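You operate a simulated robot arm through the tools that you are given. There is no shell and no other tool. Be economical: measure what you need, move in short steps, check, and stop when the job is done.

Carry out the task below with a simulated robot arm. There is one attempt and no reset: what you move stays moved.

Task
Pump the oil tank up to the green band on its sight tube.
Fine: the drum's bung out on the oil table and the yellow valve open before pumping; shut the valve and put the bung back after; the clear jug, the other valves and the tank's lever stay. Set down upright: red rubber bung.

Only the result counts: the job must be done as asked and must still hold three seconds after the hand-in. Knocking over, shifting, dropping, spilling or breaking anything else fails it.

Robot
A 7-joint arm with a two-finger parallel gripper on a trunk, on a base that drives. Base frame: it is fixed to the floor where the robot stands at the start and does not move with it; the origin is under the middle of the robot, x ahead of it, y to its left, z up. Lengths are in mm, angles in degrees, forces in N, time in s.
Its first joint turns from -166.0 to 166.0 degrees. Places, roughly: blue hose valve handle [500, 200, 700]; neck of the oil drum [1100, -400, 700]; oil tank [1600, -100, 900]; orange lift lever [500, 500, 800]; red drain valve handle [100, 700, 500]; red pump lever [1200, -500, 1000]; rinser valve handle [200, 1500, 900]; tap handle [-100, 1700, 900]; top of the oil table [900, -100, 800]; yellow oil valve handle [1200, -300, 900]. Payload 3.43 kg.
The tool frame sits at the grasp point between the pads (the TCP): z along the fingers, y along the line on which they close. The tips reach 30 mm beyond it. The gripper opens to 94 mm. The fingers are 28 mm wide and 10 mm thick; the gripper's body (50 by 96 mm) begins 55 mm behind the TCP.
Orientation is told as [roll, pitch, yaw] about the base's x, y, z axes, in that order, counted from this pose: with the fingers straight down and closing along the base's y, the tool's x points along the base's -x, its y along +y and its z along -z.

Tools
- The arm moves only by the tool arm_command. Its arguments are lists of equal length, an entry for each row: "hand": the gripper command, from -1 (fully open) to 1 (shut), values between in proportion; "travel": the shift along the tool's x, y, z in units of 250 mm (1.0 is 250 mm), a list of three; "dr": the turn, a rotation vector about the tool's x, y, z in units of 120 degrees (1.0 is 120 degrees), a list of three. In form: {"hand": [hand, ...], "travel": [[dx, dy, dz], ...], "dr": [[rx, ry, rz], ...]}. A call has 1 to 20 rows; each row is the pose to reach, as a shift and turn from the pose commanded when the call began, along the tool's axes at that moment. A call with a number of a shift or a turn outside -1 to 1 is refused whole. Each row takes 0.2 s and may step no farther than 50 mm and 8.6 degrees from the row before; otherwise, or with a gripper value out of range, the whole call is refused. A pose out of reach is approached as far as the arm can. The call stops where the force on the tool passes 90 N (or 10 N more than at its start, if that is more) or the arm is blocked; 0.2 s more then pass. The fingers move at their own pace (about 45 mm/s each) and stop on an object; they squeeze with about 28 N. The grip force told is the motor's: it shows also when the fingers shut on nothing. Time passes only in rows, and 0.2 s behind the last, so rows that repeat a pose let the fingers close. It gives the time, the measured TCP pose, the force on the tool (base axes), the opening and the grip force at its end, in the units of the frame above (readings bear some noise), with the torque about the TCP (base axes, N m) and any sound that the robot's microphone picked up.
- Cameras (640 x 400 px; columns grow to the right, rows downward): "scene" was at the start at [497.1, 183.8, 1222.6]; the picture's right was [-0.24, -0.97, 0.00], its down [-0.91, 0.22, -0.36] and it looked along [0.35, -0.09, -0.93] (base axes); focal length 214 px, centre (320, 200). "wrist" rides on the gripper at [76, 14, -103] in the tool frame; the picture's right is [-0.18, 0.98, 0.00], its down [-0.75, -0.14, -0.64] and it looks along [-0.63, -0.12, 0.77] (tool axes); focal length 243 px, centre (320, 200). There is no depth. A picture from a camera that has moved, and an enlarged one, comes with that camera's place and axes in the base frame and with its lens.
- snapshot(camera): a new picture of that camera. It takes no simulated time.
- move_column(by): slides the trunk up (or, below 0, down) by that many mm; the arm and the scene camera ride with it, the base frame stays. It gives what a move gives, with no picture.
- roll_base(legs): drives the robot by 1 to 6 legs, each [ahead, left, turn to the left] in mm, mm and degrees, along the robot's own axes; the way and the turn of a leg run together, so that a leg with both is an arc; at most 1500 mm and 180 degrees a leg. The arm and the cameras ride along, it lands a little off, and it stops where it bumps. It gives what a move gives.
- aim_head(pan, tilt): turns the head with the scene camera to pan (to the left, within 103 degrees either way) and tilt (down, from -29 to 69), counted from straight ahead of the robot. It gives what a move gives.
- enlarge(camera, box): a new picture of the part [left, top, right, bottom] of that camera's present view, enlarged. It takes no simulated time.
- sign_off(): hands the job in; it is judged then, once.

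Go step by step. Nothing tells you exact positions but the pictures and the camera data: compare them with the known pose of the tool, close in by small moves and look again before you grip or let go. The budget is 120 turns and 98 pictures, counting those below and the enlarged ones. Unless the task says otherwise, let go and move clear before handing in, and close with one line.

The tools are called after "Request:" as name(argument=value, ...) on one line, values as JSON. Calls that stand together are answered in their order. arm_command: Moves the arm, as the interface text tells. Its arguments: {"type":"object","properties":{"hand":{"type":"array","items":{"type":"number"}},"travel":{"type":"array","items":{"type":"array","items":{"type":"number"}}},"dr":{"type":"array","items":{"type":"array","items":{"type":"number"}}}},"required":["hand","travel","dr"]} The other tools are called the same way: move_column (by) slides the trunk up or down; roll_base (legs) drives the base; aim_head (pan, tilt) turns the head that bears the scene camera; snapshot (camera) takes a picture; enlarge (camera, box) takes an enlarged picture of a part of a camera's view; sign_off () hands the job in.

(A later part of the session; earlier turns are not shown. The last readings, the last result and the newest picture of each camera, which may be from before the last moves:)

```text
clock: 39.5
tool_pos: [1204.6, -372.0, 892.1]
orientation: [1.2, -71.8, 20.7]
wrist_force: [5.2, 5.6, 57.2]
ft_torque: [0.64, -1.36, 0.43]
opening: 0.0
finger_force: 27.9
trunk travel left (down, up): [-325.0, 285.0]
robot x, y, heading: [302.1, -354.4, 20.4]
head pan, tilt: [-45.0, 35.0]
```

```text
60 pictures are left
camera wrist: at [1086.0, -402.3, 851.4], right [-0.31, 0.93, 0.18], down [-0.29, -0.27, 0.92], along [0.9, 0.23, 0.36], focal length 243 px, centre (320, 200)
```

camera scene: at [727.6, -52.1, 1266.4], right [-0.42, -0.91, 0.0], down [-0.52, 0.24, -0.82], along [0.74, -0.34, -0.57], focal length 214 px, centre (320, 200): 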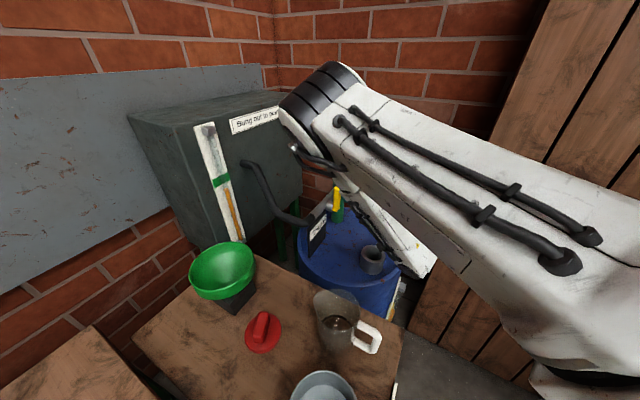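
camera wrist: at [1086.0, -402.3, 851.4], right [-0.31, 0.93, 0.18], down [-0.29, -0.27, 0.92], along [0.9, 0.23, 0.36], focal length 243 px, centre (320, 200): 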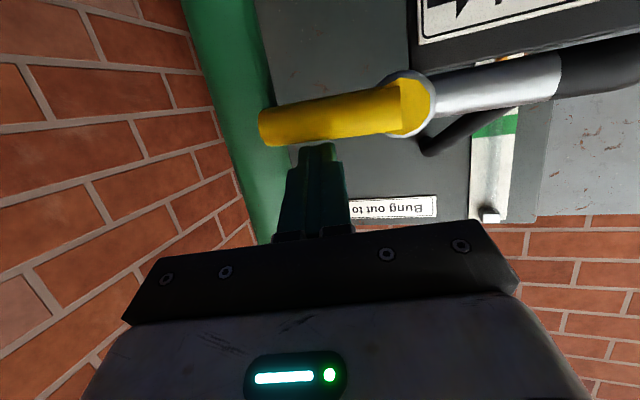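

The valve handle lies along the pipe at its stop: open. I'll lift off and back away toward the lever side.

Request:
arm_command(hand=[1, 1, 1, 1, 1, 1, 1], travel=[[-0.1, 0.0, -0.02], [-0.12, 0.0, -0.15], [-0.12, 0.0, -0.3], [-0.12, 0.0, -0.45], [-0.12, 0.0, -0.6], [-0.12, 0.0, -0.75], [-0.12, 0.0, -0.85]], dr=[[0, 0, 0], [0, 0, 0], [0, 0, 0], [0, 0, 0], [0, 0, 0], [0, 0, 0], [0, 0, 0]])

Request:
snapshot(camera="wrist")

Request:
snapshot(camera="scene")

```text
clock: 41.1
tool_pos: [1025.4, -443.5, 980.4]
orientation: [2.1, -70.4, 19.4]
wrist_force: [0.5, 0.5, -0.1]
ft_torque: [0.02, -0.02, -0.01]
opening: 0.2
finger_force: 28.5
trunk travel left (down, up): [-325.0, 285.0]
robot x, y, heading: [298.4, -353.6, 20.3]
head pan, tilt: [-45.0, 35.0]
```

```text
59 pictures are left
camera wrist: at [905.7, -474.8, 943.4], right [-0.3, 0.94, 0.19], down [-0.27, -0.27, 0.92], along [0.91, 0.23, 0.34], focal length 243 px, centre (320, 200)
```

wrist: 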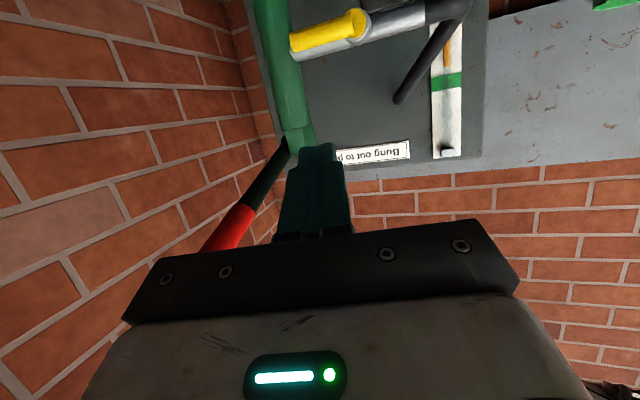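

```text
58 pictures are left
camera scene: at [727.6, -51.6, 1266.2], right [-0.42, -0.91, 0.0], down [-0.52, 0.24, -0.82], along [0.74, -0.34, -0.57], focal length 214 px, centre (320, 200)
```

scene: 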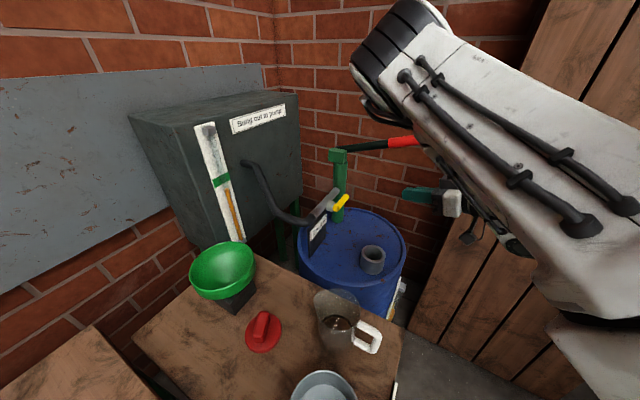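

Valve is open in this view too. Next I'll roll the hand 90° so the fingers close vertically for straddling the lever.

Request:
arm_command(hand=[1, 1, 0.5, 0.3, 0.2, 0.2, 0.2, 0.2, 0.2, 0.2, 0.2], travel=[[0, 0, 0], [0, 0, 0], [0, 0, -0.02], [0, 0, -0.04], [0, 0, -0.06], [0, 0, -0.08], [0, 0, -0.1], [0, 0, -0.1], [0, 0, -0.1], [0, 0, -0.1], [0, 0, -0.1]], dr=[[0, 0, 0.068], [0, 0, 0.136], [0, 0, 0.205], [0, 0, 0.273], [0, 0, 0.341], [0, 0, 0.409], [0, 0, 0.477], [0, 0, 0.545], [0, 0, 0.614], [0, 0, 0.682], [0, 0, 0.75]])

Request:
snapshot(camera="wrist")

```text
clock: 43.5
tool_pos: [1001.3, -451.2, 982.4]
orientation: [69.6, 1.3, -68.6]
wrist_force: [0.7, -0.4, -0.5]
ft_torque: [0.02, -0.02, 0.0]
opening: 37.8
finger_force: 0.1
trunk travel left (down, up): [-325.0, 285.0]
robot x, y, heading: [298.5, -354.4, 20.6]
head pan, tilt: [-45.0, 35.0]
```

```text
57 pictures are left
camera wrist: at [888.4, -414.3, 1033.5], right [0.39, -0.07, 0.92], down [-0.33, -0.94, 0.08], along [0.86, -0.33, -0.39], focal length 243 px, centre (320, 200)
```

wrist: 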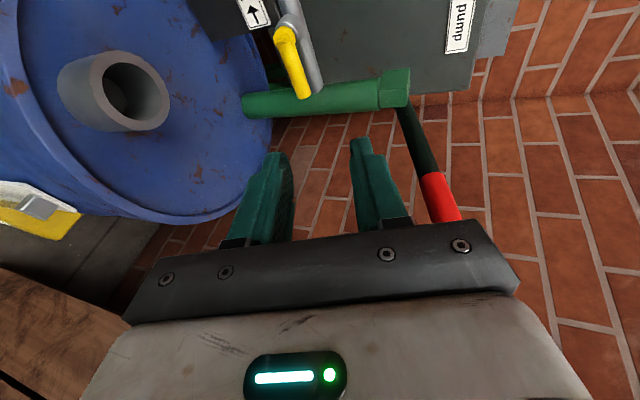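

Good. Now I'll yaw the hand to face the lever and rise to a standoff in front of its red grip.

Request:
arm_command(hand=[0, -0.1, -0.2, -0.2, -0.2, -0.2], travel=[[-0.04, 0.077, -0.02], [-0.09, 0.154, -0.04], [-0.136, 0.231, -0.06], [-0.18, 0.308, -0.06], [-0.226, 0.385, -0.06], [-0.272, 0.462, -0.06]], dr=[[0, -0.063, 0], [0, -0.126, 0], [0, -0.189, 0], [0, -0.252, 0], [0, -0.315, 0], [0, -0.375, 0]])

Request:
snapshot(camera="wrist")

Request:
snapshot(camera="scene")

```text
clock: 44.9
tool_pos: [1039.6, -499.2, 1077.8]
orientation: [73.0, -11.7, -104.7]
wrist_force: [-0.3, 0.1, -0.3]
ft_torque: [-0.03, 0.03, 0.02]
opening: 56.5
finger_force: 0.0
out of reach, approached as far as the arm can: row 6
trunk travel left (down, up): [-325.0, 285.0]
robot x, y, heading: [300.5, -353.0, 20.1]
head pan, tilt: [-45.0, 35.0]
```

```text
56 pictures are left
camera wrist: at [969.1, -394.4, 1105.4], right [0.28, -0.06, 0.96], down [-0.82, -0.54, 0.21], along [0.5, -0.84, -0.2], focal length 243 px, centre (320, 200)
```

wrist: 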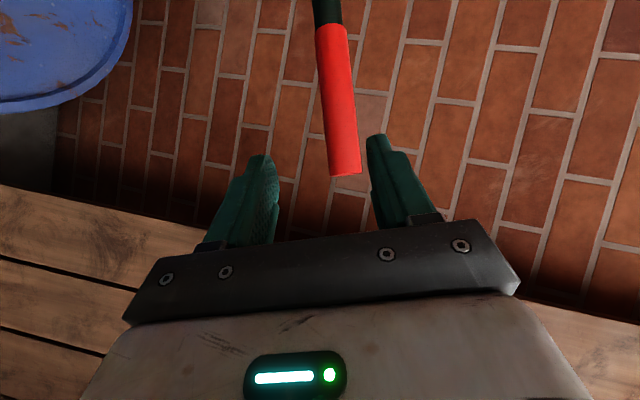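

```text
55 pictures are left
camera scene: at [727.5, -51.8, 1266.2], right [-0.42, -0.91, 0.0], down [-0.52, 0.24, -0.82], along [0.74, -0.34, -0.57], focal length 214 px, centre (320, 200)
```

scene: 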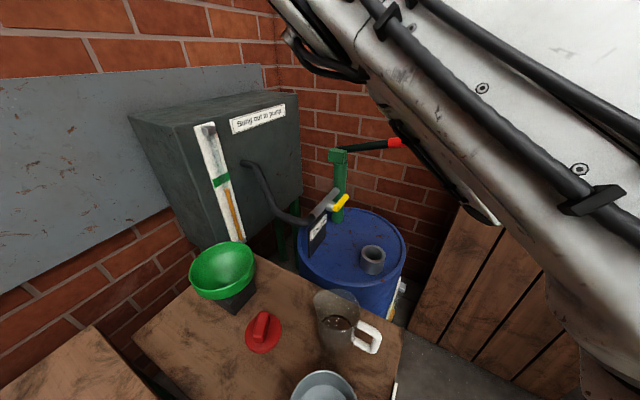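

The red lever grip sits between the fingers ahead. I'll align and advance to straddle it.

Request:
arm_command(hand=[-0.2, -0.2, -0.2, -0.2], travel=[[-0.04, 0.06, 0.06], [-0.06, 0.066, 0.15], [-0.06, 0.066, 0.25], [-0.06, 0.066, 0.34]], dr=[[0, 0, 0], [0, 0, 0], [0, 0, 0], [0, 0, 0]])

Request:
snapshot(camera="wrist")

```text
clock: 45.9
tool_pos: [1121.0, -537.7, 1080.3]
orientation: [73.8, -11.3, -104.7]
wrist_force: [0.3, 0.0, 0.7]
ft_torque: [0.01, -0.01, -0.01]
opening: 56.6
finger_force: 0.1
trunk travel left (down, up): [-325.0, 285.0]
robot x, y, heading: [300.6, -351.3, 20.3]
head pan, tilt: [-45.0, 35.0]
```

```text
54 pictures are left
camera wrist: at [1049.5, -432.5, 1105.6], right [0.27, -0.07, 0.96], down [-0.82, -0.54, 0.19], along [0.51, -0.84, -0.2], focal length 243 px, centre (320, 200)
```

wrist: 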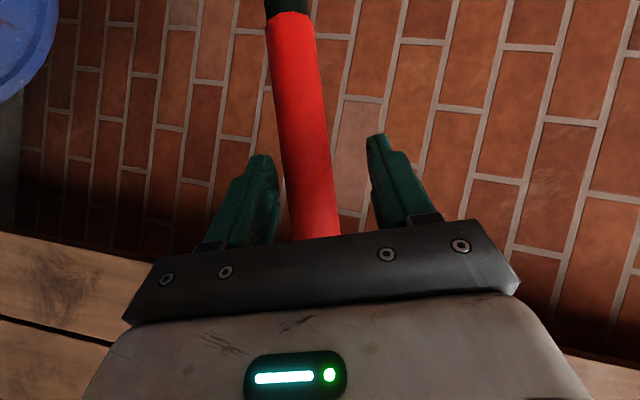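

The fingers straddle the grip. I'll begin a downstroke, 60 mm, and check force.

Request:
arm_command(hand=[-0.2, -0.2, -0.2, -0.2], travel=[[0.012, -0.056, 0.017], [0.025, -0.112, 0.034], [0.037, -0.168, 0.052], [0.049, -0.224, 0.069]], dr=[[0, 0, 0], [0, 0, 0], [0, 0, 0], [0, 0, 0]])

Request:
snapshot(camera="wrist")

Request:
snapshot(camera="scene")

```text
clock: 46.9
tool_pos: [1119.7, -538.0, 1065.0]
orientation: [73.0, -11.6, -104.4]
wrist_force: [-0.7, -0.5, 0.2]
ft_torque: [-0.02, 0.03, 0.01]
opening: 56.7
finger_force: 0.1
out of reach, approached as far as the arm can: row 1, 2, 3, 4
trunk travel left (down, up): [-325.0, 285.0]
robot x, y, heading: [299.3, -354.1, 20.4]
head pan, tilt: [-45.0, 35.0]
```

```text
53 pictures are left
camera wrist: at [1048.5, -433.1, 1091.8], right [0.28, -0.06, 0.96], down [-0.81, -0.54, 0.21], along [0.51, -0.84, -0.2], focal length 243 px, centre (320, 200)
```

wrist: 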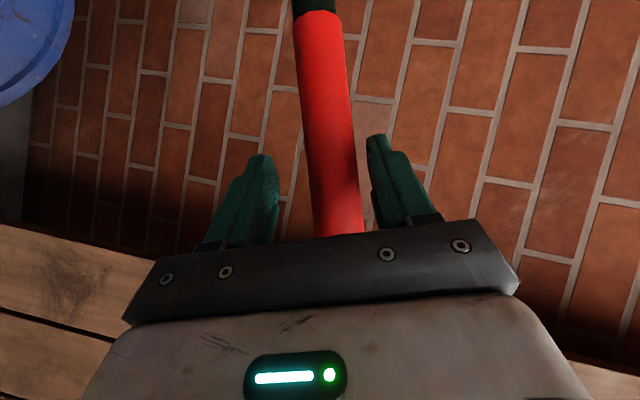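

```text
52 pictures are left
camera scene: at [727.6, -51.8, 1266.3], right [-0.42, -0.91, 0.0], down [-0.52, 0.24, -0.82], along [0.74, -0.34, -0.57], focal length 214 px, centre (320, 200)
```

scene: 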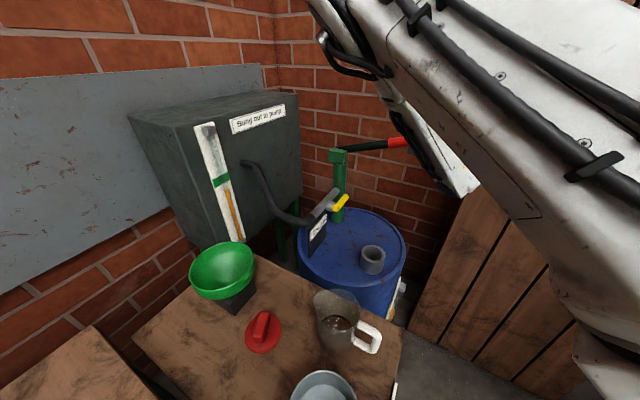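

The arm is at a joint limit going down, but the trunk column can do the vertical stroke. I'll lower the column 50 mm.

Request:
move_column(by=-50)

Request:
snapshot(camera="wrist")

Request:
enlarge(camera="scene", box=[180, 80, 420, 250])

```text
clock: 47.8
tool_pos: [1119.4, -538.7, 1015.2]
orientation: [72.9, -11.5, -104.5]
wrist_force: [-0.9, -0.5, 3.5]
ft_torque: [0.08, -0.15, -0.05]
opening: 58.6
finger_force: 1.8
trunk travel left (down, up): [-275.0, 335.0]
robot x, y, heading: [300.4, -355.6, 20.2]
head pan, tilt: [-45.0, 35.0]
```

```text
51 pictures are left
camera wrist: at [1048.3, -433.3, 1041.7], right [0.28, -0.06, 0.96], down [-0.82, -0.54, 0.21], along [0.51, -0.84, -0.2], focal length 243 px, centre (320, 200)
```

wrist: 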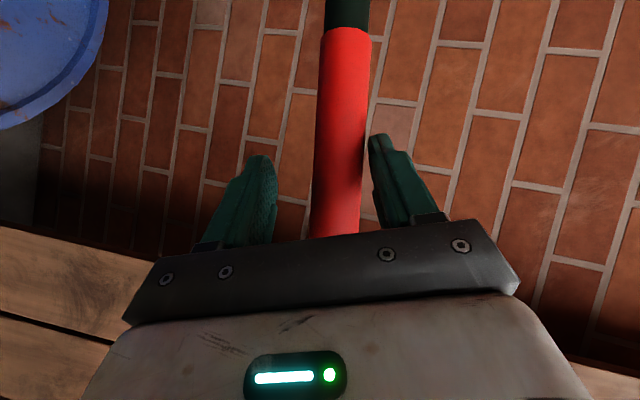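

```text
2.35 times, centred on (300, 165) of scene
camera zoom: at [727.4, -51.9, 1216.3], right [-0.42, -0.91, 0.0], down [-0.52, 0.24, -0.82], along [0.74, -0.34, -0.57], focal length 505 px, centre (367, 282)
```

zoom: 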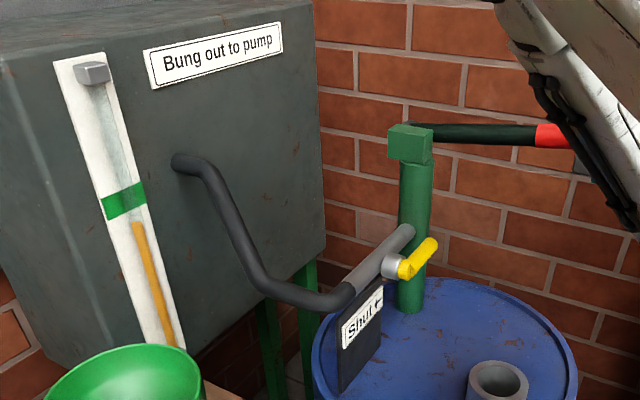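

The lever moves down with light force. Continuing down.

Request:
move_column(by=-60)

Request:
move_column(by=-30)

Request:
snapshot(camera="wrist")

Request:
enlarge(camera="scene", box=[180, 80, 420, 250])

```text
clock: 48.8
tool_pos: [1120.1, -537.4, 955.1]
orientation: [72.9, -11.7, -104.4]
wrist_force: [-1.1, -2.8, 6.4]
ft_torque: [0.11, -0.27, -0.06]
opening: 59.6
finger_force: 2.8
trunk travel left (down, up): [-215.0, 395.0]
robot x, y, heading: [301.5, -355.3, 20.8]
head pan, tilt: [-45.0, 35.0]
```

```text
clock: 49.5
tool_pos: [1118.9, -536.2, 926.4]
orientation: [72.9, -11.6, -104.2]
wrist_force: [-1.0, 1.3, 8.2]
ft_torque: [0.04, -0.36, 0.08]
opening: 60.7
finger_force: 3.0
trunk travel left (down, up): [-185.0, 425.0]
robot x, y, heading: [299.8, -351.2, 20.3]
head pan, tilt: [-45.0, 35.0]
```

```text
49 pictures are left
camera wrist: at [1048.5, -432.2, 952.4], right [0.28, -0.06, 0.96], down [-0.81, -0.54, 0.21], along [0.51, -0.84, -0.2], focal length 243 px, centre (320, 200)
```

wrist: 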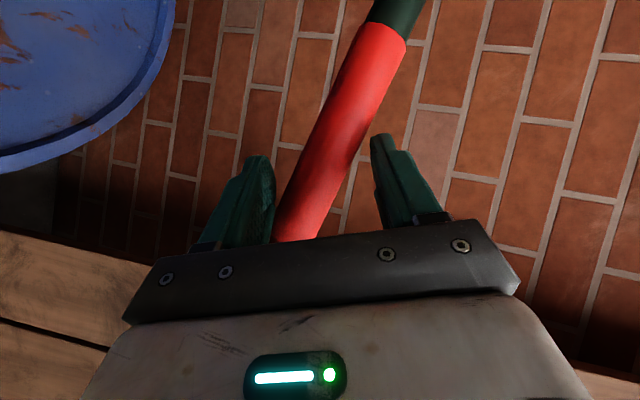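

```text
2.35 times, centred on (300, 165) of scene
camera zoom: at [727.2, -51.6, 1126.3], right [-0.42, -0.91, 0.0], down [-0.52, 0.24, -0.82], along [0.74, -0.34, -0.57], focal length 505 px, centre (367, 282)
```

zoom: 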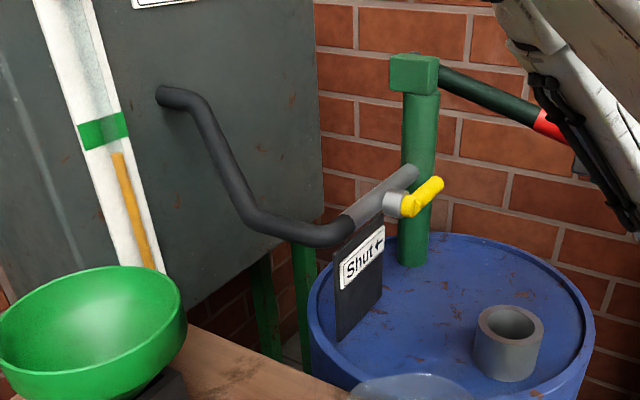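

The stroke works. I'll do the upstroke and compare the level.

Request:
move_column(by=-15)

Request:
move_column(by=155)

Request:
enlarge(camera="scene", box=[180, 80, 420, 250])

Request:
snapshot(camera="wrist")

```text
clock: 50.2
tool_pos: [1118.9, -537.9, 911.1]
orientation: [73.0, -11.6, -104.4]
wrist_force: [-1.4, 6.3, 13.0]
ft_torque: [0.79, -1.41, -0.17]
opening: 62.5
finger_force: 26.1
trunk travel left (down, up): [-170.0, 440.0]
robot x, y, heading: [298.2, -355.4, 20.3]
head pan, tilt: [-45.0, 35.0]
```

```text
clock: 52.0
tool_pos: [1119.4, -538.3, 1066.1]
orientation: [72.7, -11.7, -104.4]
wrist_force: [-0.3, -0.4, 1.0]
ft_torque: [0.02, -0.01, -0.02]
opening: 56.4
finger_force: 0.2
trunk travel left (down, up): [-325.0, 285.0]
robot x, y, heading: [299.6, -352.4, 20.2]
head pan, tilt: [-45.0, 35.0]
```

```text
2.35 times, centred on (300, 165) of scene
camera zoom: at [727.6, -51.9, 1266.2], right [-0.42, -0.91, 0.0], down [-0.52, 0.24, -0.82], along [0.74, -0.34, -0.57], focal length 505 px, centre (367, 282)
```

zoom: 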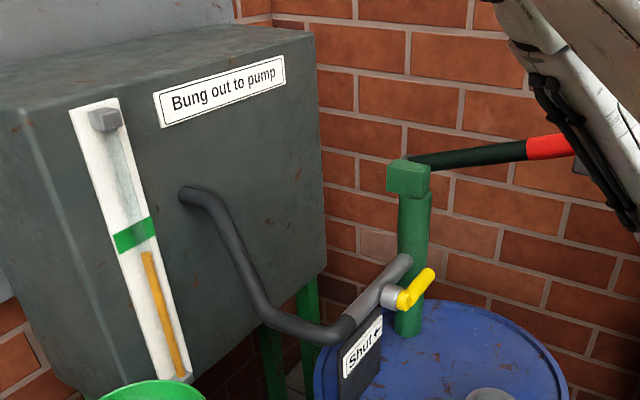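

```text
46 pictures are left
camera wrist: at [1048.3, -433.2, 1091.7], right [0.28, -0.06, 0.96], down [-0.82, -0.54, 0.21], along [0.51, -0.84, -0.2], focal length 243 px, centre (320, 200)
```

wrist: 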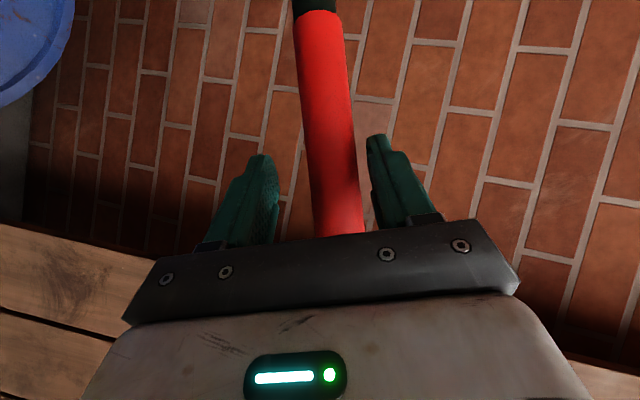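

The lever follows up (it springs back). I'll compare the sight tube with the initial view from the same camera pose.

Request:
enlarge(camera="scene", box=[185, 115, 255, 245])

```text
3.08 times, centred on (220, 180) of scene
camera zoom: at [727.6, -51.9, 1266.2], right [-0.42, -0.91, 0.0], down [-0.52, 0.24, -0.82], along [0.74, -0.34, -0.57], focal length 660 px, centre (628, 262)
```

zoom: 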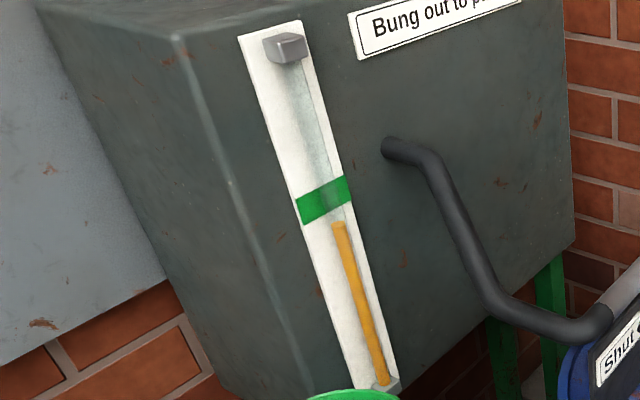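

One stroke raised the level about 4–5 px out of roughly 26 needed to mid-band. I'll do two more strokes and check.

Request:
move_column(by=-155)

Request:
move_column(by=155)

Request:
move_column(by=-155)

Request:
move_column(by=155)

Request:
enlarge(camera="scene", box=[185, 115, 255, 245])

```text
clock: 53.7
tool_pos: [1119.4, -536.6, 911.8]
orientation: [73.2, -11.7, -104.4]
wrist_force: [0.3, 6.7, 17.3]
ft_torque: [1.13, -1.96, -0.15]
opening: 61.9
finger_force: 35.3
trunk travel left (down, up): [-170.0, 440.0]
robot x, y, heading: [302.8, -355.1, 20.4]
head pan, tilt: [-45.0, 35.0]
```

```text
clock: 55.5
tool_pos: [1119.2, -538.5, 1064.2]
orientation: [72.8, -11.7, -104.4]
wrist_force: [-0.8, 0.2, -0.4]
ft_torque: [0.01, 0.0, 0.04]
opening: 56.3
finger_force: 0.1
trunk travel left (down, up): [-325.0, 285.0]
robot x, y, heading: [301.6, -352.5, 20.4]
head pan, tilt: [-45.0, 35.0]
```

```text
clock: 57.3
tool_pos: [1119.5, -536.6, 911.0]
orientation: [73.1, -11.6, -104.3]
wrist_force: [-1.3, 5.5, 14.3]
ft_torque: [0.83, -1.51, -0.13]
opening: 62.4
finger_force: 26.9
trunk travel left (down, up): [-170.0, 440.0]
robot x, y, heading: [297.0, -356.0, 20.3]
head pan, tilt: [-45.0, 35.0]
```

```text
clock: 59.1
tool_pos: [1119.5, -537.9, 1064.7]
orientation: [72.8, -11.6, -104.4]
wrist_force: [0.5, 0.2, -0.6]
ft_torque: [-0.02, -0.01, 0.0]
opening: 56.5
finger_force: 0.0
trunk travel left (down, up): [-325.0, 285.0]
robot x, y, heading: [303.2, -352.4, 20.2]
head pan, tilt: [-45.0, 35.0]
```

```text
3.08 times, centred on (220, 180) of scene
camera zoom: at [727.6, -51.9, 1266.2], right [-0.42, -0.91, 0.0], down [-0.52, 0.24, -0.82], along [0.74, -0.34, -0.57], focal length 660 px, centre (628, 262)
```

zoom: 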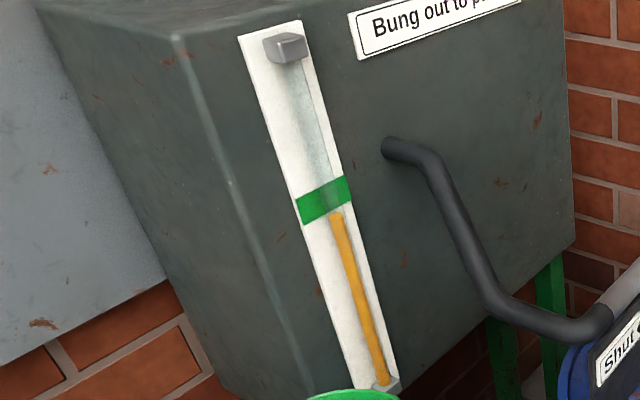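

Level is just touching the band's lower edge. Two more strokes.

Request:
move_column(by=-155)

Request:
move_column(by=155)

Request:
move_column(by=-155)

Request:
enlarge(camera="scene", box=[175, 55, 265, 205])

Request:
move_column(by=155)

Request:
enlarge(camera="scene", box=[185, 115, 255, 245])

```text
clock: 60.9
tool_pos: [1119.2, -536.9, 910.2]
orientation: [73.1, -11.6, -104.4]
wrist_force: [-1.7, 3.6, 12.4]
ft_torque: [0.64, -1.1, -0.08]
opening: 62.6
finger_force: 20.6
trunk travel left (down, up): [-170.0, 440.0]
robot x, y, heading: [299.0, -352.8, 20.2]
head pan, tilt: [-45.0, 35.0]
```

```text
clock: 62.7
tool_pos: [1119.9, -538.5, 1065.4]
orientation: [72.8, -11.7, -104.3]
wrist_force: [-0.5, 0.0, -0.7]
ft_torque: [0.01, 0.0, 0.03]
opening: 56.5
finger_force: 0.1
trunk travel left (down, up): [-325.0, 285.0]
robot x, y, heading: [298.6, -349.6, 20.3]
head pan, tilt: [-45.0, 35.0]
```

```text
clock: 64.5
tool_pos: [1119.2, -537.1, 910.4]
orientation: [73.3, -11.6, -104.2]
wrist_force: [-0.1, 6.9, 17.3]
ft_torque: [1.13, -1.94, -0.12]
opening: 62.1
finger_force: 34.5
trunk travel left (down, up): [-170.0, 440.0]
robot x, y, heading: [298.4, -353.3, 20.3]
head pan, tilt: [-45.0, 35.0]
```

```text
2.67 times, centred on (220, 130) of scene
camera zoom: at [726.9, -51.3, 1111.6], right [-0.42, -0.91, 0.0], down [-0.52, 0.24, -0.82], along [0.74, -0.34, -0.57], focal length 572 px, centre (587, 387)
```

zoom: 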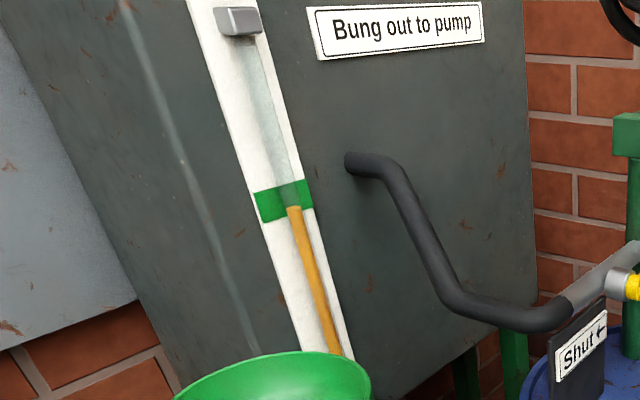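

```text
clock: 66.3
tool_pos: [1119.4, -538.2, 1064.8]
orientation: [72.8, -11.8, -104.3]
wrist_force: [0.1, 0.4, 0.2]
ft_torque: [-0.03, -0.03, 0.02]
opening: 56.8
finger_force: 0.0
trunk travel left (down, up): [-325.0, 285.0]
robot x, y, heading: [298.6, -355.0, 20.2]
head pan, tilt: [-45.0, 35.0]
```

```text
3.08 times, centred on (220, 180) of scene
camera zoom: at [727.6, -51.9, 1266.2], right [-0.42, -0.91, 0.0], down [-0.52, 0.24, -0.82], along [0.74, -0.34, -0.57], focal length 660 px, centre (628, 262)
```

zoom: 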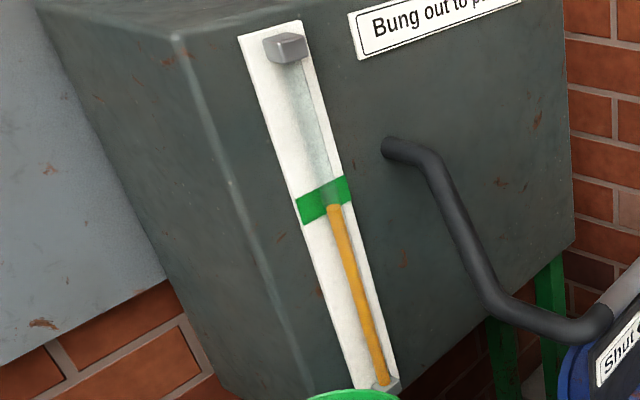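

From two camera heights the true level is about a third up the band; one more stroke should centre it.

Request:
move_column(by=-155)

Request:
enlarge(camera="scene", box=[175, 55, 265, 205])

Request:
move_column(by=155)

Request:
enlarge(camera="scene", box=[185, 115, 255, 245])

```text
clock: 68.1
tool_pos: [1119.6, -537.6, 911.9]
orientation: [73.1, -11.6, -104.3]
wrist_force: [-1.7, 6.0, 15.8]
ft_torque: [0.96, -1.65, -0.15]
opening: 62.1
finger_force: 30.8
trunk travel left (down, up): [-170.0, 440.0]
robot x, y, heading: [301.2, -355.4, 20.0]
head pan, tilt: [-45.0, 35.0]
```

```text
2.67 times, centred on (220, 130) of scene
camera zoom: at [726.9, -51.4, 1111.6], right [-0.42, -0.91, 0.0], down [-0.52, 0.24, -0.82], along [0.74, -0.34, -0.57], focal length 572 px, centre (587, 387)
```

zoom: 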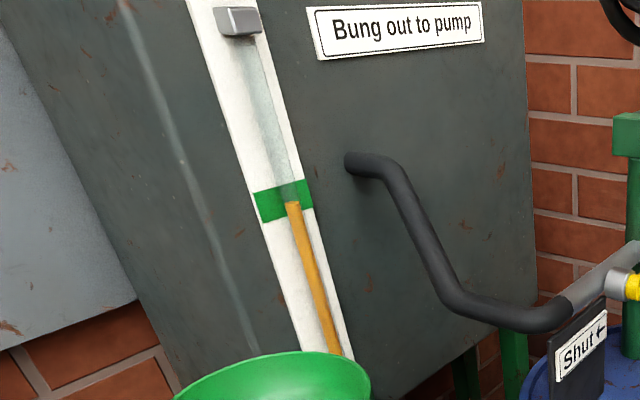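

```text
clock: 69.8
tool_pos: [1119.6, -538.6, 1065.3]
orientation: [72.8, -11.7, -104.4]
wrist_force: [-0.4, 0.2, 0.1]
ft_torque: [-0.01, -0.01, 0.0]
opening: 56.3
finger_force: 0.0
trunk travel left (down, up): [-325.0, 285.0]
robot x, y, heading: [302.4, -350.5, 20.3]
head pan, tilt: [-45.0, 35.0]
```

```text
3.08 times, centred on (220, 180) of scene
camera zoom: at [727.6, -51.9, 1266.2], right [-0.42, -0.91, 0.0], down [-0.52, 0.24, -0.82], along [0.74, -0.34, -0.57], focal length 660 px, centre (628, 262)
```

zoom: 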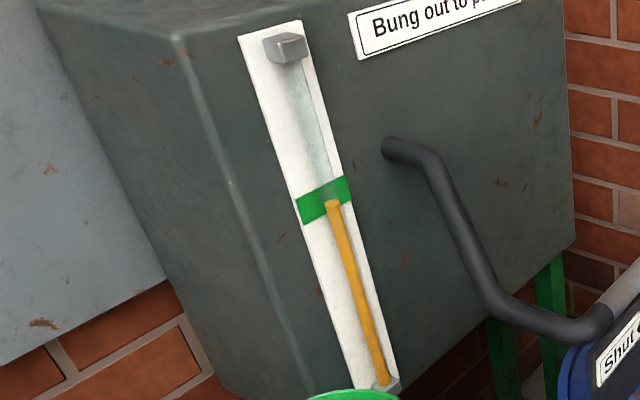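

The level is well inside the green band. I'll now withdraw from the lever.

Request:
arm_command(hand=[-0.2, -0.2, -0.2, -0.2], travel=[[0, 0, -0.1], [0, 0, -0.2], [0, 0, -0.3], [0, 0, -0.4]], dr=[[0, 0, 0], [0, 0, 0], [0, 0, 0], [0, 0, 0]])

Request:
snapshot(camera="wrist")

```text
clock: 70.8
tool_pos: [1027.8, -509.5, 1092.2]
orientation: [72.9, -11.7, -104.5]
wrist_force: [0.3, -0.7, 0.4]
ft_torque: [0.01, -0.03, 0.02]
opening: 56.4
finger_force: 0.0
trunk travel left (down, up): [-325.0, 285.0]
robot x, y, heading: [298.8, -353.4, 20.2]
head pan, tilt: [-45.0, 35.0]
```

```text
39 pictures are left
camera wrist: at [956.9, -403.7, 1120.4], right [0.28, -0.06, 0.96], down [-0.82, -0.54, 0.21], along [0.5, -0.84, -0.2], focal length 243 px, centre (320, 200)
```

wrist: 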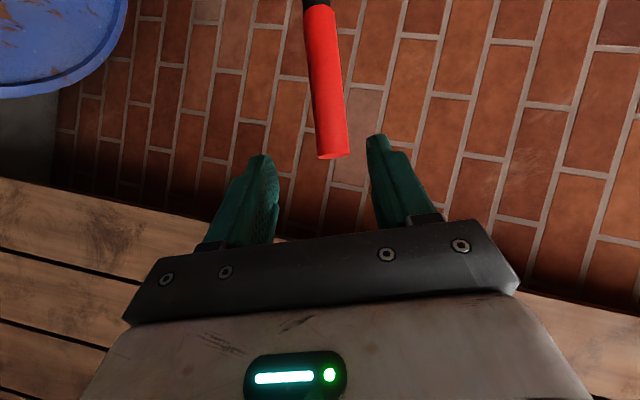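

Clear of the lever, which stays up. I'll turn the hand back to face the valve.

Request:
arm_command(hand=[0.5, 1, 1, 1, 1, 1], travel=[[0.04, -0.05, -0.06], [0.09, -0.11, -0.06], [0.135, -0.17, -0.06], [0.18, -0.23, -0.06], [0.22, -0.29, -0.06], [0.268, -0.352, -0.062]], dr=[[0, 0.063, 0], [0, 0.126, 0], [0, 0.189, 0], [0, 0.252, 0], [0, 0.315, 0], [0, 0.375, 0]])

Request:
arm_command(hand=[1, 1, 1, 1, 1, 1, 1, 1, 1, 1, 1], travel=[[0, 0, 0], [0, 0, 0], [0, 0, 0], [0, 0, 0], [0, 0, 0], [0, 0, 0], [0, 0, 0], [0, 0, 0], [0, 0, 0], [0, 0, 0], [0, 0, 0]], dr=[[0, 0, -0.068], [0, 0, -0.136], [0, 0, -0.205], [0, 0, -0.273], [0, 0, -0.341], [0, 0, -0.409], [0, 0, -0.477], [0, 0, -0.545], [0, 0, -0.614], [0, 0, -0.682], [0, 0, -0.75]])

Request:
snapshot(camera="wrist")

Request:
enlarge(camera="scene", box=[180, 110, 440, 290])

```text
clock: 72.2
tool_pos: [1003.5, -448.4, 1007.4]
orientation: [70.6, 3.2, -61.6]
wrist_force: [-0.7, 0.5, -0.1]
ft_torque: [0.0, 0.01, 0.01]
opening: 0.1
finger_force: 27.9
out of reach, approached as far as the arm can: row 1
trunk travel left (down, up): [-325.0, 285.0]
robot x, y, heading: [301.7, -354.8, 20.5]
head pan, tilt: [-45.0, 35.0]
```

```text
clock: 74.7
tool_pos: [1003.5, -449.6, 1007.8]
orientation: [9.1, -70.4, 19.7]
wrist_force: [-0.8, -1.1, -0.4]
ft_torque: [-0.01, 0.01, 0.0]
opening: 0.1
finger_force: 28.3
trunk travel left (down, up): [-325.0, 285.0]
robot x, y, heading: [298.8, -353.8, 20.1]
head pan, tilt: [-45.0, 35.0]
```

```text
38 pictures are left
camera wrist: at [887.2, -492.7, 970.4], right [-0.41, 0.88, 0.23], down [-0.22, -0.34, 0.92], along [0.89, 0.32, 0.33], focal length 243 px, centre (320, 200)
```

wrist: 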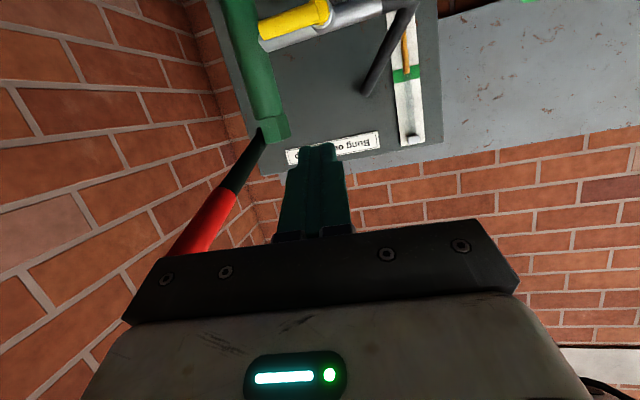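

```text
2.22 times, centred on (310, 200) of scene
camera zoom: at [727.5, -51.9, 1266.3], right [-0.42, -0.91, 0.0], down [-0.52, 0.24, -0.82], along [0.74, -0.34, -0.57], focal length 477 px, centre (342, 200)
```

zoom: 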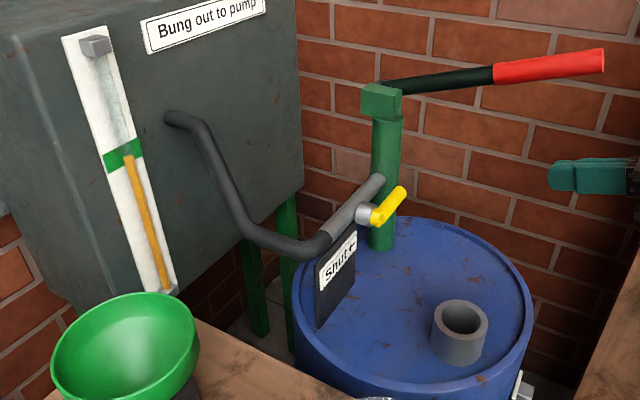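

The level holds mid-band and the valve handle lies open toward the pump. I'll lower the column a bit and bring the fingers in front of and below the handle's free end.

Request:
move_column(by=-60)

Request:
arm_command(hand=[1, 1, 1, 1, 1], travel=[[0.051, -0.034, 0.133], [0.102, -0.069, 0.266], [0.154, -0.103, 0.4], [0.205, -0.138, 0.533], [0.256, -0.172, 0.666]], dr=[[0, 0, 0], [0, 0, 0], [0, 0, 0], [0, 0, 0], [0, 0, 0]])

Request:
snapshot(camera="wrist")

```text
clock: 75.7
tool_pos: [1002.4, -449.8, 947.6]
orientation: [9.5, -70.2, 19.2]
wrist_force: [-1.0, -0.3, 0.2]
ft_torque: [0.01, -0.01, 0.03]
opening: 0.0
finger_force: 28.3
trunk travel left (down, up): [-265.0, 345.0]
robot x, y, heading: [302.7, -351.0, 20.1]
head pan, tilt: [-45.0, 35.0]
```

```text
clock: 76.8
tool_pos: [1139.9, -416.6, 829.4]
orientation: [9.5, -70.3, 19.4]
wrist_force: [-0.4, 0.3, 0.1]
ft_torque: [0.02, 0.03, 0.0]
opening: 0.0
finger_force: 27.9
trunk travel left (down, up): [-265.0, 345.0]
robot x, y, heading: [301.0, -355.4, 20.5]
head pan, tilt: [-45.0, 35.0]
```

```text
36 pictures are left
camera wrist: at [1023.7, -459.3, 791.7], right [-0.41, 0.88, 0.23], down [-0.22, -0.34, 0.92], along [0.89, 0.32, 0.33], focal length 243 px, centre (320, 200)
```

wrist: 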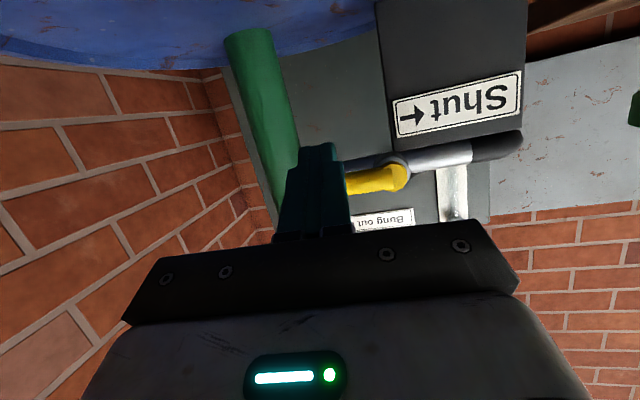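

Fingers are in front of and below the handle. I'll move in beneath it and start lifting along the arc.

Request:
arm_command(hand=[1, 1, 1, 1, 1], travel=[[-0.046, 0.001, 0.133], [-0.092, 0.014, 0.265], [-0.152, 0.026, 0.244], [-0.19, 0.024, 0.23], [-0.227, 0.022, 0.217]], dr=[[0, 0, 0], [0, 0, 0], [0, 0, 0], [0, 0, 0], [0, 0, 0]])

Request:
snapshot(camera="wrist")

```text
clock: 78.0
tool_pos: [1198.8, -379.7, 864.0]
orientation: [9.7, -70.2, 19.0]
wrist_force: [-3.2, -0.1, -5.5]
ft_torque: [-0.12, 0.06, 0.09]
opening: 0.0
finger_force: 27.9
trunk travel left (down, up): [-265.0, 345.0]
robot x, y, heading: [299.2, -355.8, 20.2]
head pan, tilt: [-45.0, 35.0]
```

```text
35 pictures are left
camera wrist: at [1083.3, -423.1, 827.7], right [-0.41, 0.88, 0.23], down [-0.22, -0.34, 0.92], along [0.89, 0.32, 0.33], focal length 243 px, centre (320, 200)
```

wrist: 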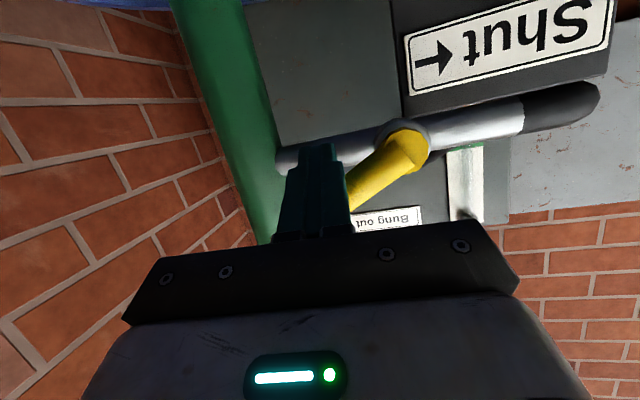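

The handle is rising with 5 N. Continuing up and left to upright.

Request:
arm_command(hand=[1, 1, 1, 1, 1, 1, 1], travel=[[-0.045, 0.011, -0.016], [-0.089, 0.022, -0.032], [-0.121, 0.05, -0.044], [-0.153, 0.077, -0.056], [-0.17, 0.108, -0.063], [-0.187, 0.139, -0.07], [-0.185, 0.172, -0.07]], dr=[[0, 0, 0], [0, 0, 0], [0, 0, 0], [0, 0, 0], [0, 0, 0], [0, 0, 0], [0, 0, 0]])

Request:
snapshot(camera="wrist")

```text
clock: 79.7
tool_pos: [1183.7, -354.7, 915.8]
orientation: [8.3, -70.3, 19.8]
wrist_force: [56.2, -35.2, -21.8]
ft_torque: [-1.22, -0.86, -1.66]
opening: 0.0
finger_force: 28.0
trunk travel left (down, up): [-265.0, 345.0]
robot x, y, heading: [302.4, -357.0, 20.2]
head pan, tilt: [-45.0, 35.0]
```

```text
34 pictures are left
camera wrist: at [1067.3, -396.2, 879.2], right [-0.39, 0.89, 0.22], down [-0.23, -0.33, 0.92], along [0.89, 0.31, 0.33], focal length 243 px, centre (320, 200)
```

wrist: 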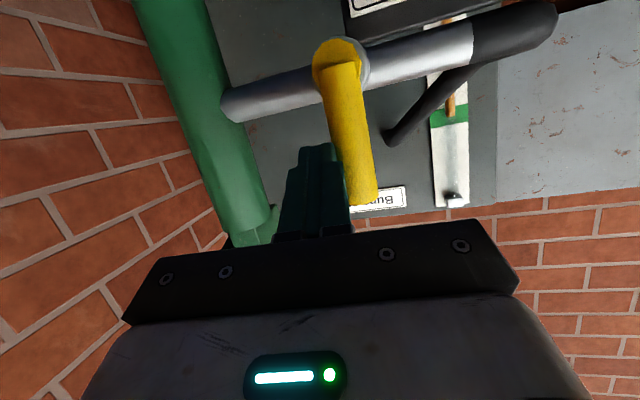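

The handle is upright against its stop (shut). I'll ease off and retreat.

Request:
arm_command(hand=[1, 1, 1, 1, 1, 1, 1], travel=[[0, -0.06, 0], [0, -0.1, -0.1], [0, -0.1, -0.25], [0, -0.1, -0.4], [0, -0.1, -0.55], [0, -0.1, -0.7], [0, -0.1, -0.85]], dr=[[0, 0, 0], [0, 0, 0], [0, 0, 0], [0, 0, 0], [0, 0, 0], [0, 0, 0], [0, 0, 0]])

Request:
enlarge(camera="scene", box=[180, 80, 440, 260])

```text
clock: 81.2
tool_pos: [1014.9, -465.9, 986.2]
orientation: [9.7, -70.3, 19.3]
wrist_force: [0.4, 0.8, 0.6]
ft_torque: [0.01, 0.0, 0.0]
opening: 0.3
finger_force: 28.0
trunk travel left (down, up): [-265.0, 345.0]
robot x, y, heading: [299.2, -348.6, 20.0]
head pan, tilt: [-45.0, 35.0]
```

```text
2.22 times, centred on (310, 170) of scene
camera zoom: at [727.6, -51.6, 1206.2], right [-0.42, -0.91, 0.0], down [-0.52, 0.24, -0.82], along [0.74, -0.34, -0.57], focal length 477 px, centre (342, 267)
```

zoom: 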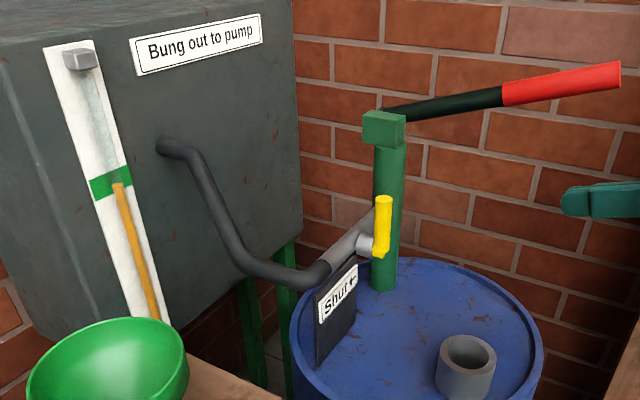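

Valve shut, level mid-band, lever untouched. Now for the bung: column back up and the hand pointing down again.

Request:
move_column(by=60)

Request:
arm_command(hand=[1, 1, 1, 0.5, 0, -0.3, -0.3, -0.3, -0.3], travel=[[0, 0, -0.03], [0, 0, -0.06], [0, 0, -0.09], [0, 0, -0.12], [0, 0, -0.15], [0, 0, -0.15], [0, 0, -0.15], [0, 0, -0.15], [0, 0, -0.15]], dr=[[0, 0.065, 0], [0, 0.13, 0], [0, 0.195, 0], [0, 0.26, 0], [0, 0.325, 0], [0, 0.39, 0], [0, 0.455, 0], [0, 0.52, 0], [0, 0.585, 0]])

Request:
snapshot(camera="wrist")

Request:
snapshot(camera="scene")

```text
clock: 82.2
tool_pos: [1015.5, -466.9, 1045.3]
orientation: [9.5, -70.3, 19.3]
wrist_force: [0.0, 0.4, 0.2]
ft_torque: [0.01, 0.02, 0.0]
opening: 0.0
finger_force: 28.0
trunk travel left (down, up): [-325.0, 285.0]
robot x, y, heading: [299.3, -353.4, 20.1]
head pan, tilt: [-45.0, 35.0]
```

```text
clock: 84.2
tool_pos: [983.2, -484.0, 1058.6]
orientation: [3.2, -0.1, 28.3]
wrist_force: [0.0, -0.2, 0.2]
ft_torque: [0.02, -0.02, 0.0]
opening: 61.1
finger_force: 0.0
trunk travel left (down, up): [-325.0, 285.0]
robot x, y, heading: [300.9, -353.3, 20.1]
head pan, tilt: [-45.0, 35.0]
```

```text
32 pictures are left
camera wrist: at [912.3, -512.8, 1161.3], right [-0.3, 0.95, 0.06], down [0.75, 0.2, 0.64], along [0.59, 0.23, -0.77], focal length 243 px, centre (320, 200)
```

wrist: 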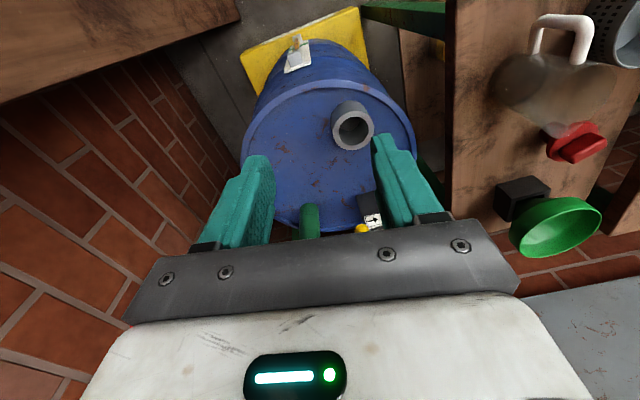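

```text
31 pictures are left
camera scene: at [727.5, -51.9, 1266.3], right [-0.42, -0.91, 0.0], down [-0.52, 0.24, -0.82], along [0.74, -0.34, -0.57], focal length 214 px, centre (320, 200)
```

scene: 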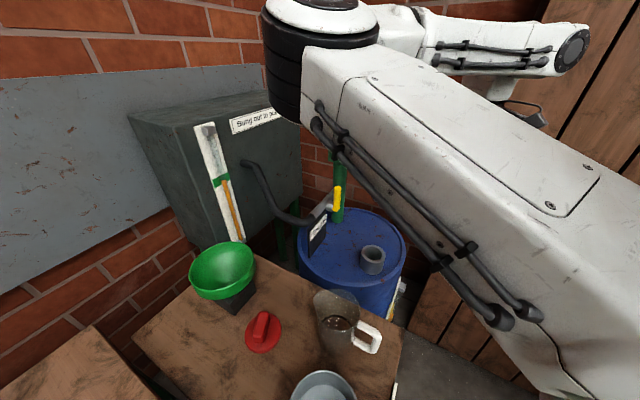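

The hand is down but tilted 3°. I'll level it, then turn to the yaw used before and place it above the drum, ready for the base swing.

Request:
arm_command(hand=[-0.3, -0.3], travel=[[0, 0, 0], [0, 0, 0]], dr=[[0.0235, 0.0125, 0], [0.0235, 0.0125, 0]])

Request:
arm_command(hand=[-0.3, -0.3, -0.3, -0.3, -0.3, -0.3, -0.3, -0.3, -0.3, -0.3], travel=[[-0.038, 0.034, 0.0], [-0.077, 0.068, 0.0], [-0.115, 0.103, 0], [-0.154, 0.137, 0], [-0.192, 0.171, 0], [-0.23, 0.205, 0], [-0.269, 0.239, 0], [-0.307, 0.274, 0.0], [-0.346, 0.308, 0.0], [-0.384, 0.342, 0]], dr=[[0, 0, 0.069], [0, 0, 0.138], [0, 0, 0.207], [0, 0, 0.276], [0, 0, 0.345], [0, 0, 0.414], [0, 0, 0.483], [0, 0, 0.552], [0, 0, 0.621], [0, 0, 0.689]])

Request:
roll_base(legs=[[0, 0, 27]])

Request:
snapshot(camera="wrist")

```text
clock: 84.8
tool_pos: [985.4, -483.7, 1058.4]
orientation: [0.4, 1.2, 28.3]
wrist_force: [-0.9, -0.4, -0.4]
ft_torque: [0.0, 0.01, -0.03]
opening: 60.9
finger_force: 0.1
trunk travel left (down, up): [-325.0, 285.0]
robot x, y, heading: [301.1, -356.2, 20.4]
head pan, tilt: [-45.0, 35.0]
```

```text
clock: 87.0
tool_pos: [1029.1, -365.1, 1058.1]
orientation: [-1.1, 0.5, -54.4]
wrist_force: [-0.4, 0.0, -1.0]
ft_torque: [-0.01, 0.02, -0.03]
opening: 61.2
finger_force: 0.0
trunk travel left (down, up): [-325.0, 285.0]
robot x, y, heading: [300.6, -355.5, 20.4]
head pan, tilt: [-45.0, 35.0]
```

```text
clock: 88.8
tool_pos: [951.9, -29.9, 1057.6]
orientation: [-1.1, 0.5, -27.1]
wrist_force: [0.7, -0.5, 0.3]
ft_torque: [0.01, 0.0, -0.02]
opening: 61.1
finger_force: 0.1
trunk travel left (down, up): [-325.0, 285.0]
robot x, y, heading: [301.2, -350.9, 47.7]
head pan, tilt: [-45.0, 35.0]
```

```text
30 pictures are left
camera wrist: at [892.0, 20.1, 1159.7], right [0.61, 0.79, -0.02], down [0.62, -0.46, 0.64], along [0.49, -0.4, -0.77], focal length 243 px, centre (320, 200)
```

wrist: 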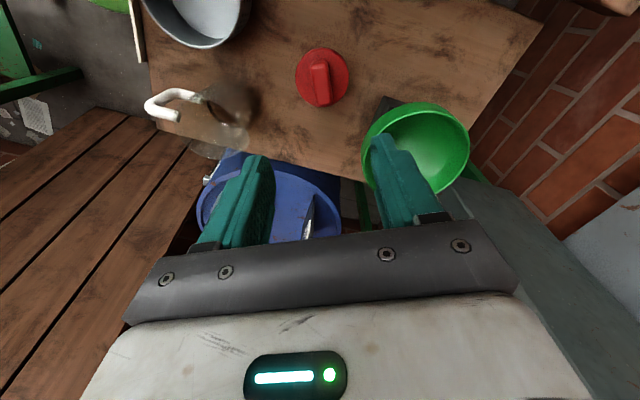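

The bung is right below at about [951, -35]. I'll correct the tilt and descend partway.

Request:
arm_command(hand=[-0.3, -0.3, -0.3, -0.3], travel=[[-0.005, -0.018, 0.15], [-0.005, -0.018, 0.3], [-0.005, -0.018, 0.45], [-0.005, -0.018, 0.6]], dr=[[-0.01, 0, 0], [-0.01, 0, 0], [-0.01, 0, 0], [-0.01, 0, 0]])

Request:
snapshot(camera="wrist")

```text
clock: 89.8
tool_pos: [949.0, -35.6, 906.8]
orientation: [0.1, 0.5, -27.1]
wrist_force: [-0.8, -0.5, -0.6]
ft_torque: [-0.01, -0.01, 0.02]
opening: 60.9
finger_force: 0.1
trunk travel left (down, up): [-325.0, 285.0]
robot x, y, heading: [300.6, -356.0, 47.9]
head pan, tilt: [-45.0, 35.0]
```

```text
29 pictures are left
camera wrist: at [887.9, 11.7, 1010.0], right [0.61, 0.79, 0.0], down [0.61, -0.47, 0.64], along [0.5, -0.39, -0.77], focal length 243 px, centre (320, 200)
```

wrist: 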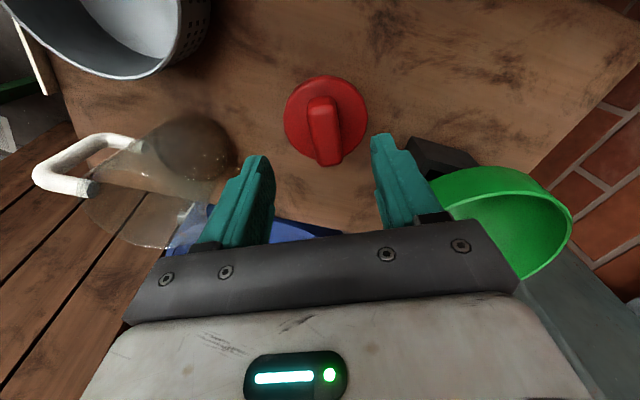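

Well aligned. Descending to the release height and closing on the bar.

Request:
arm_command(hand=[-0.3, -0.3, -0.3, 1, 1, 1, 1, 1], travel=[[0, 0.01, 0.1], [0, 0.01, 0.19], [0, 0.01, 0.234], [0, 0.01, 0.234], [0, 0.01, 0.234], [0, 0.01, 0.234], [0, 0.01, 0.234], [0, 0.01, 0.234]], dr=[[0, 0, 0], [0, 0, 0], [0, 0, 0], [0, 0, 0], [0, 0, 0], [0, 0, 0], [0, 0, 0], [0, 0, 0]])

Request:
arm_command(hand=[1, 1, 1, 1, 1], travel=[[0, 0, -0.1], [0, 0, -0.25], [0, 0, -0.4], [0, 0, -0.55], [0, 0, -0.72]], dr=[[0, 0, 0], [0, 0, 0], [0, 0, 0], [0, 0, 0], [0, 0, 0]])

Request:
snapshot(camera="wrist")

```text
clock: 91.6
tool_pos: [950.2, -33.0, 849.1]
orientation: [0.1, 0.5, -27.1]
wrist_force: [0.3, 1.0, 1.0]
ft_torque: [0.09, -0.02, 0.0]
opening: 21.0
finger_force: 27.9
trunk travel left (down, up): [-325.0, 285.0]
robot x, y, heading: [298.8, -351.2, 47.7]
head pan, tilt: [-45.0, 35.0]
```

```text
clock: 92.8
tool_pos: [950.2, -34.2, 1027.4]
orientation: [0.1, 0.6, -27.1]
wrist_force: [0.6, 0.9, -0.9]
ft_torque: [-0.03, 0.01, -0.01]
opening: 21.2
finger_force: 27.9
trunk travel left (down, up): [-325.0, 285.0]
robot x, y, heading: [302.8, -352.7, 47.4]
head pan, tilt: [-45.0, 35.0]
```

```text
28 pictures are left
camera wrist: at [889.3, 13.5, 1131.1], right [0.61, 0.79, 0.0], down [0.61, -0.47, 0.63], along [0.5, -0.39, -0.77], focal length 243 px, centre (320, 200)
```

wrist: 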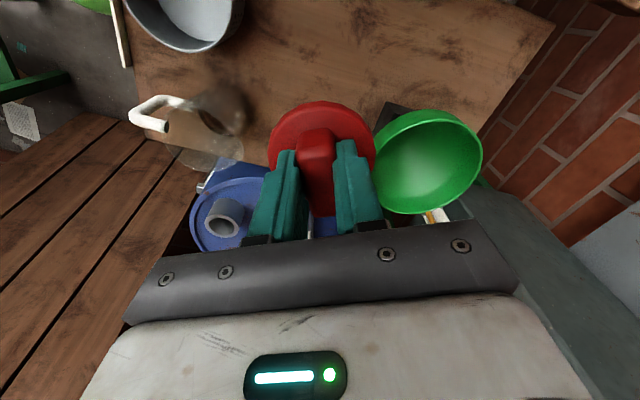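

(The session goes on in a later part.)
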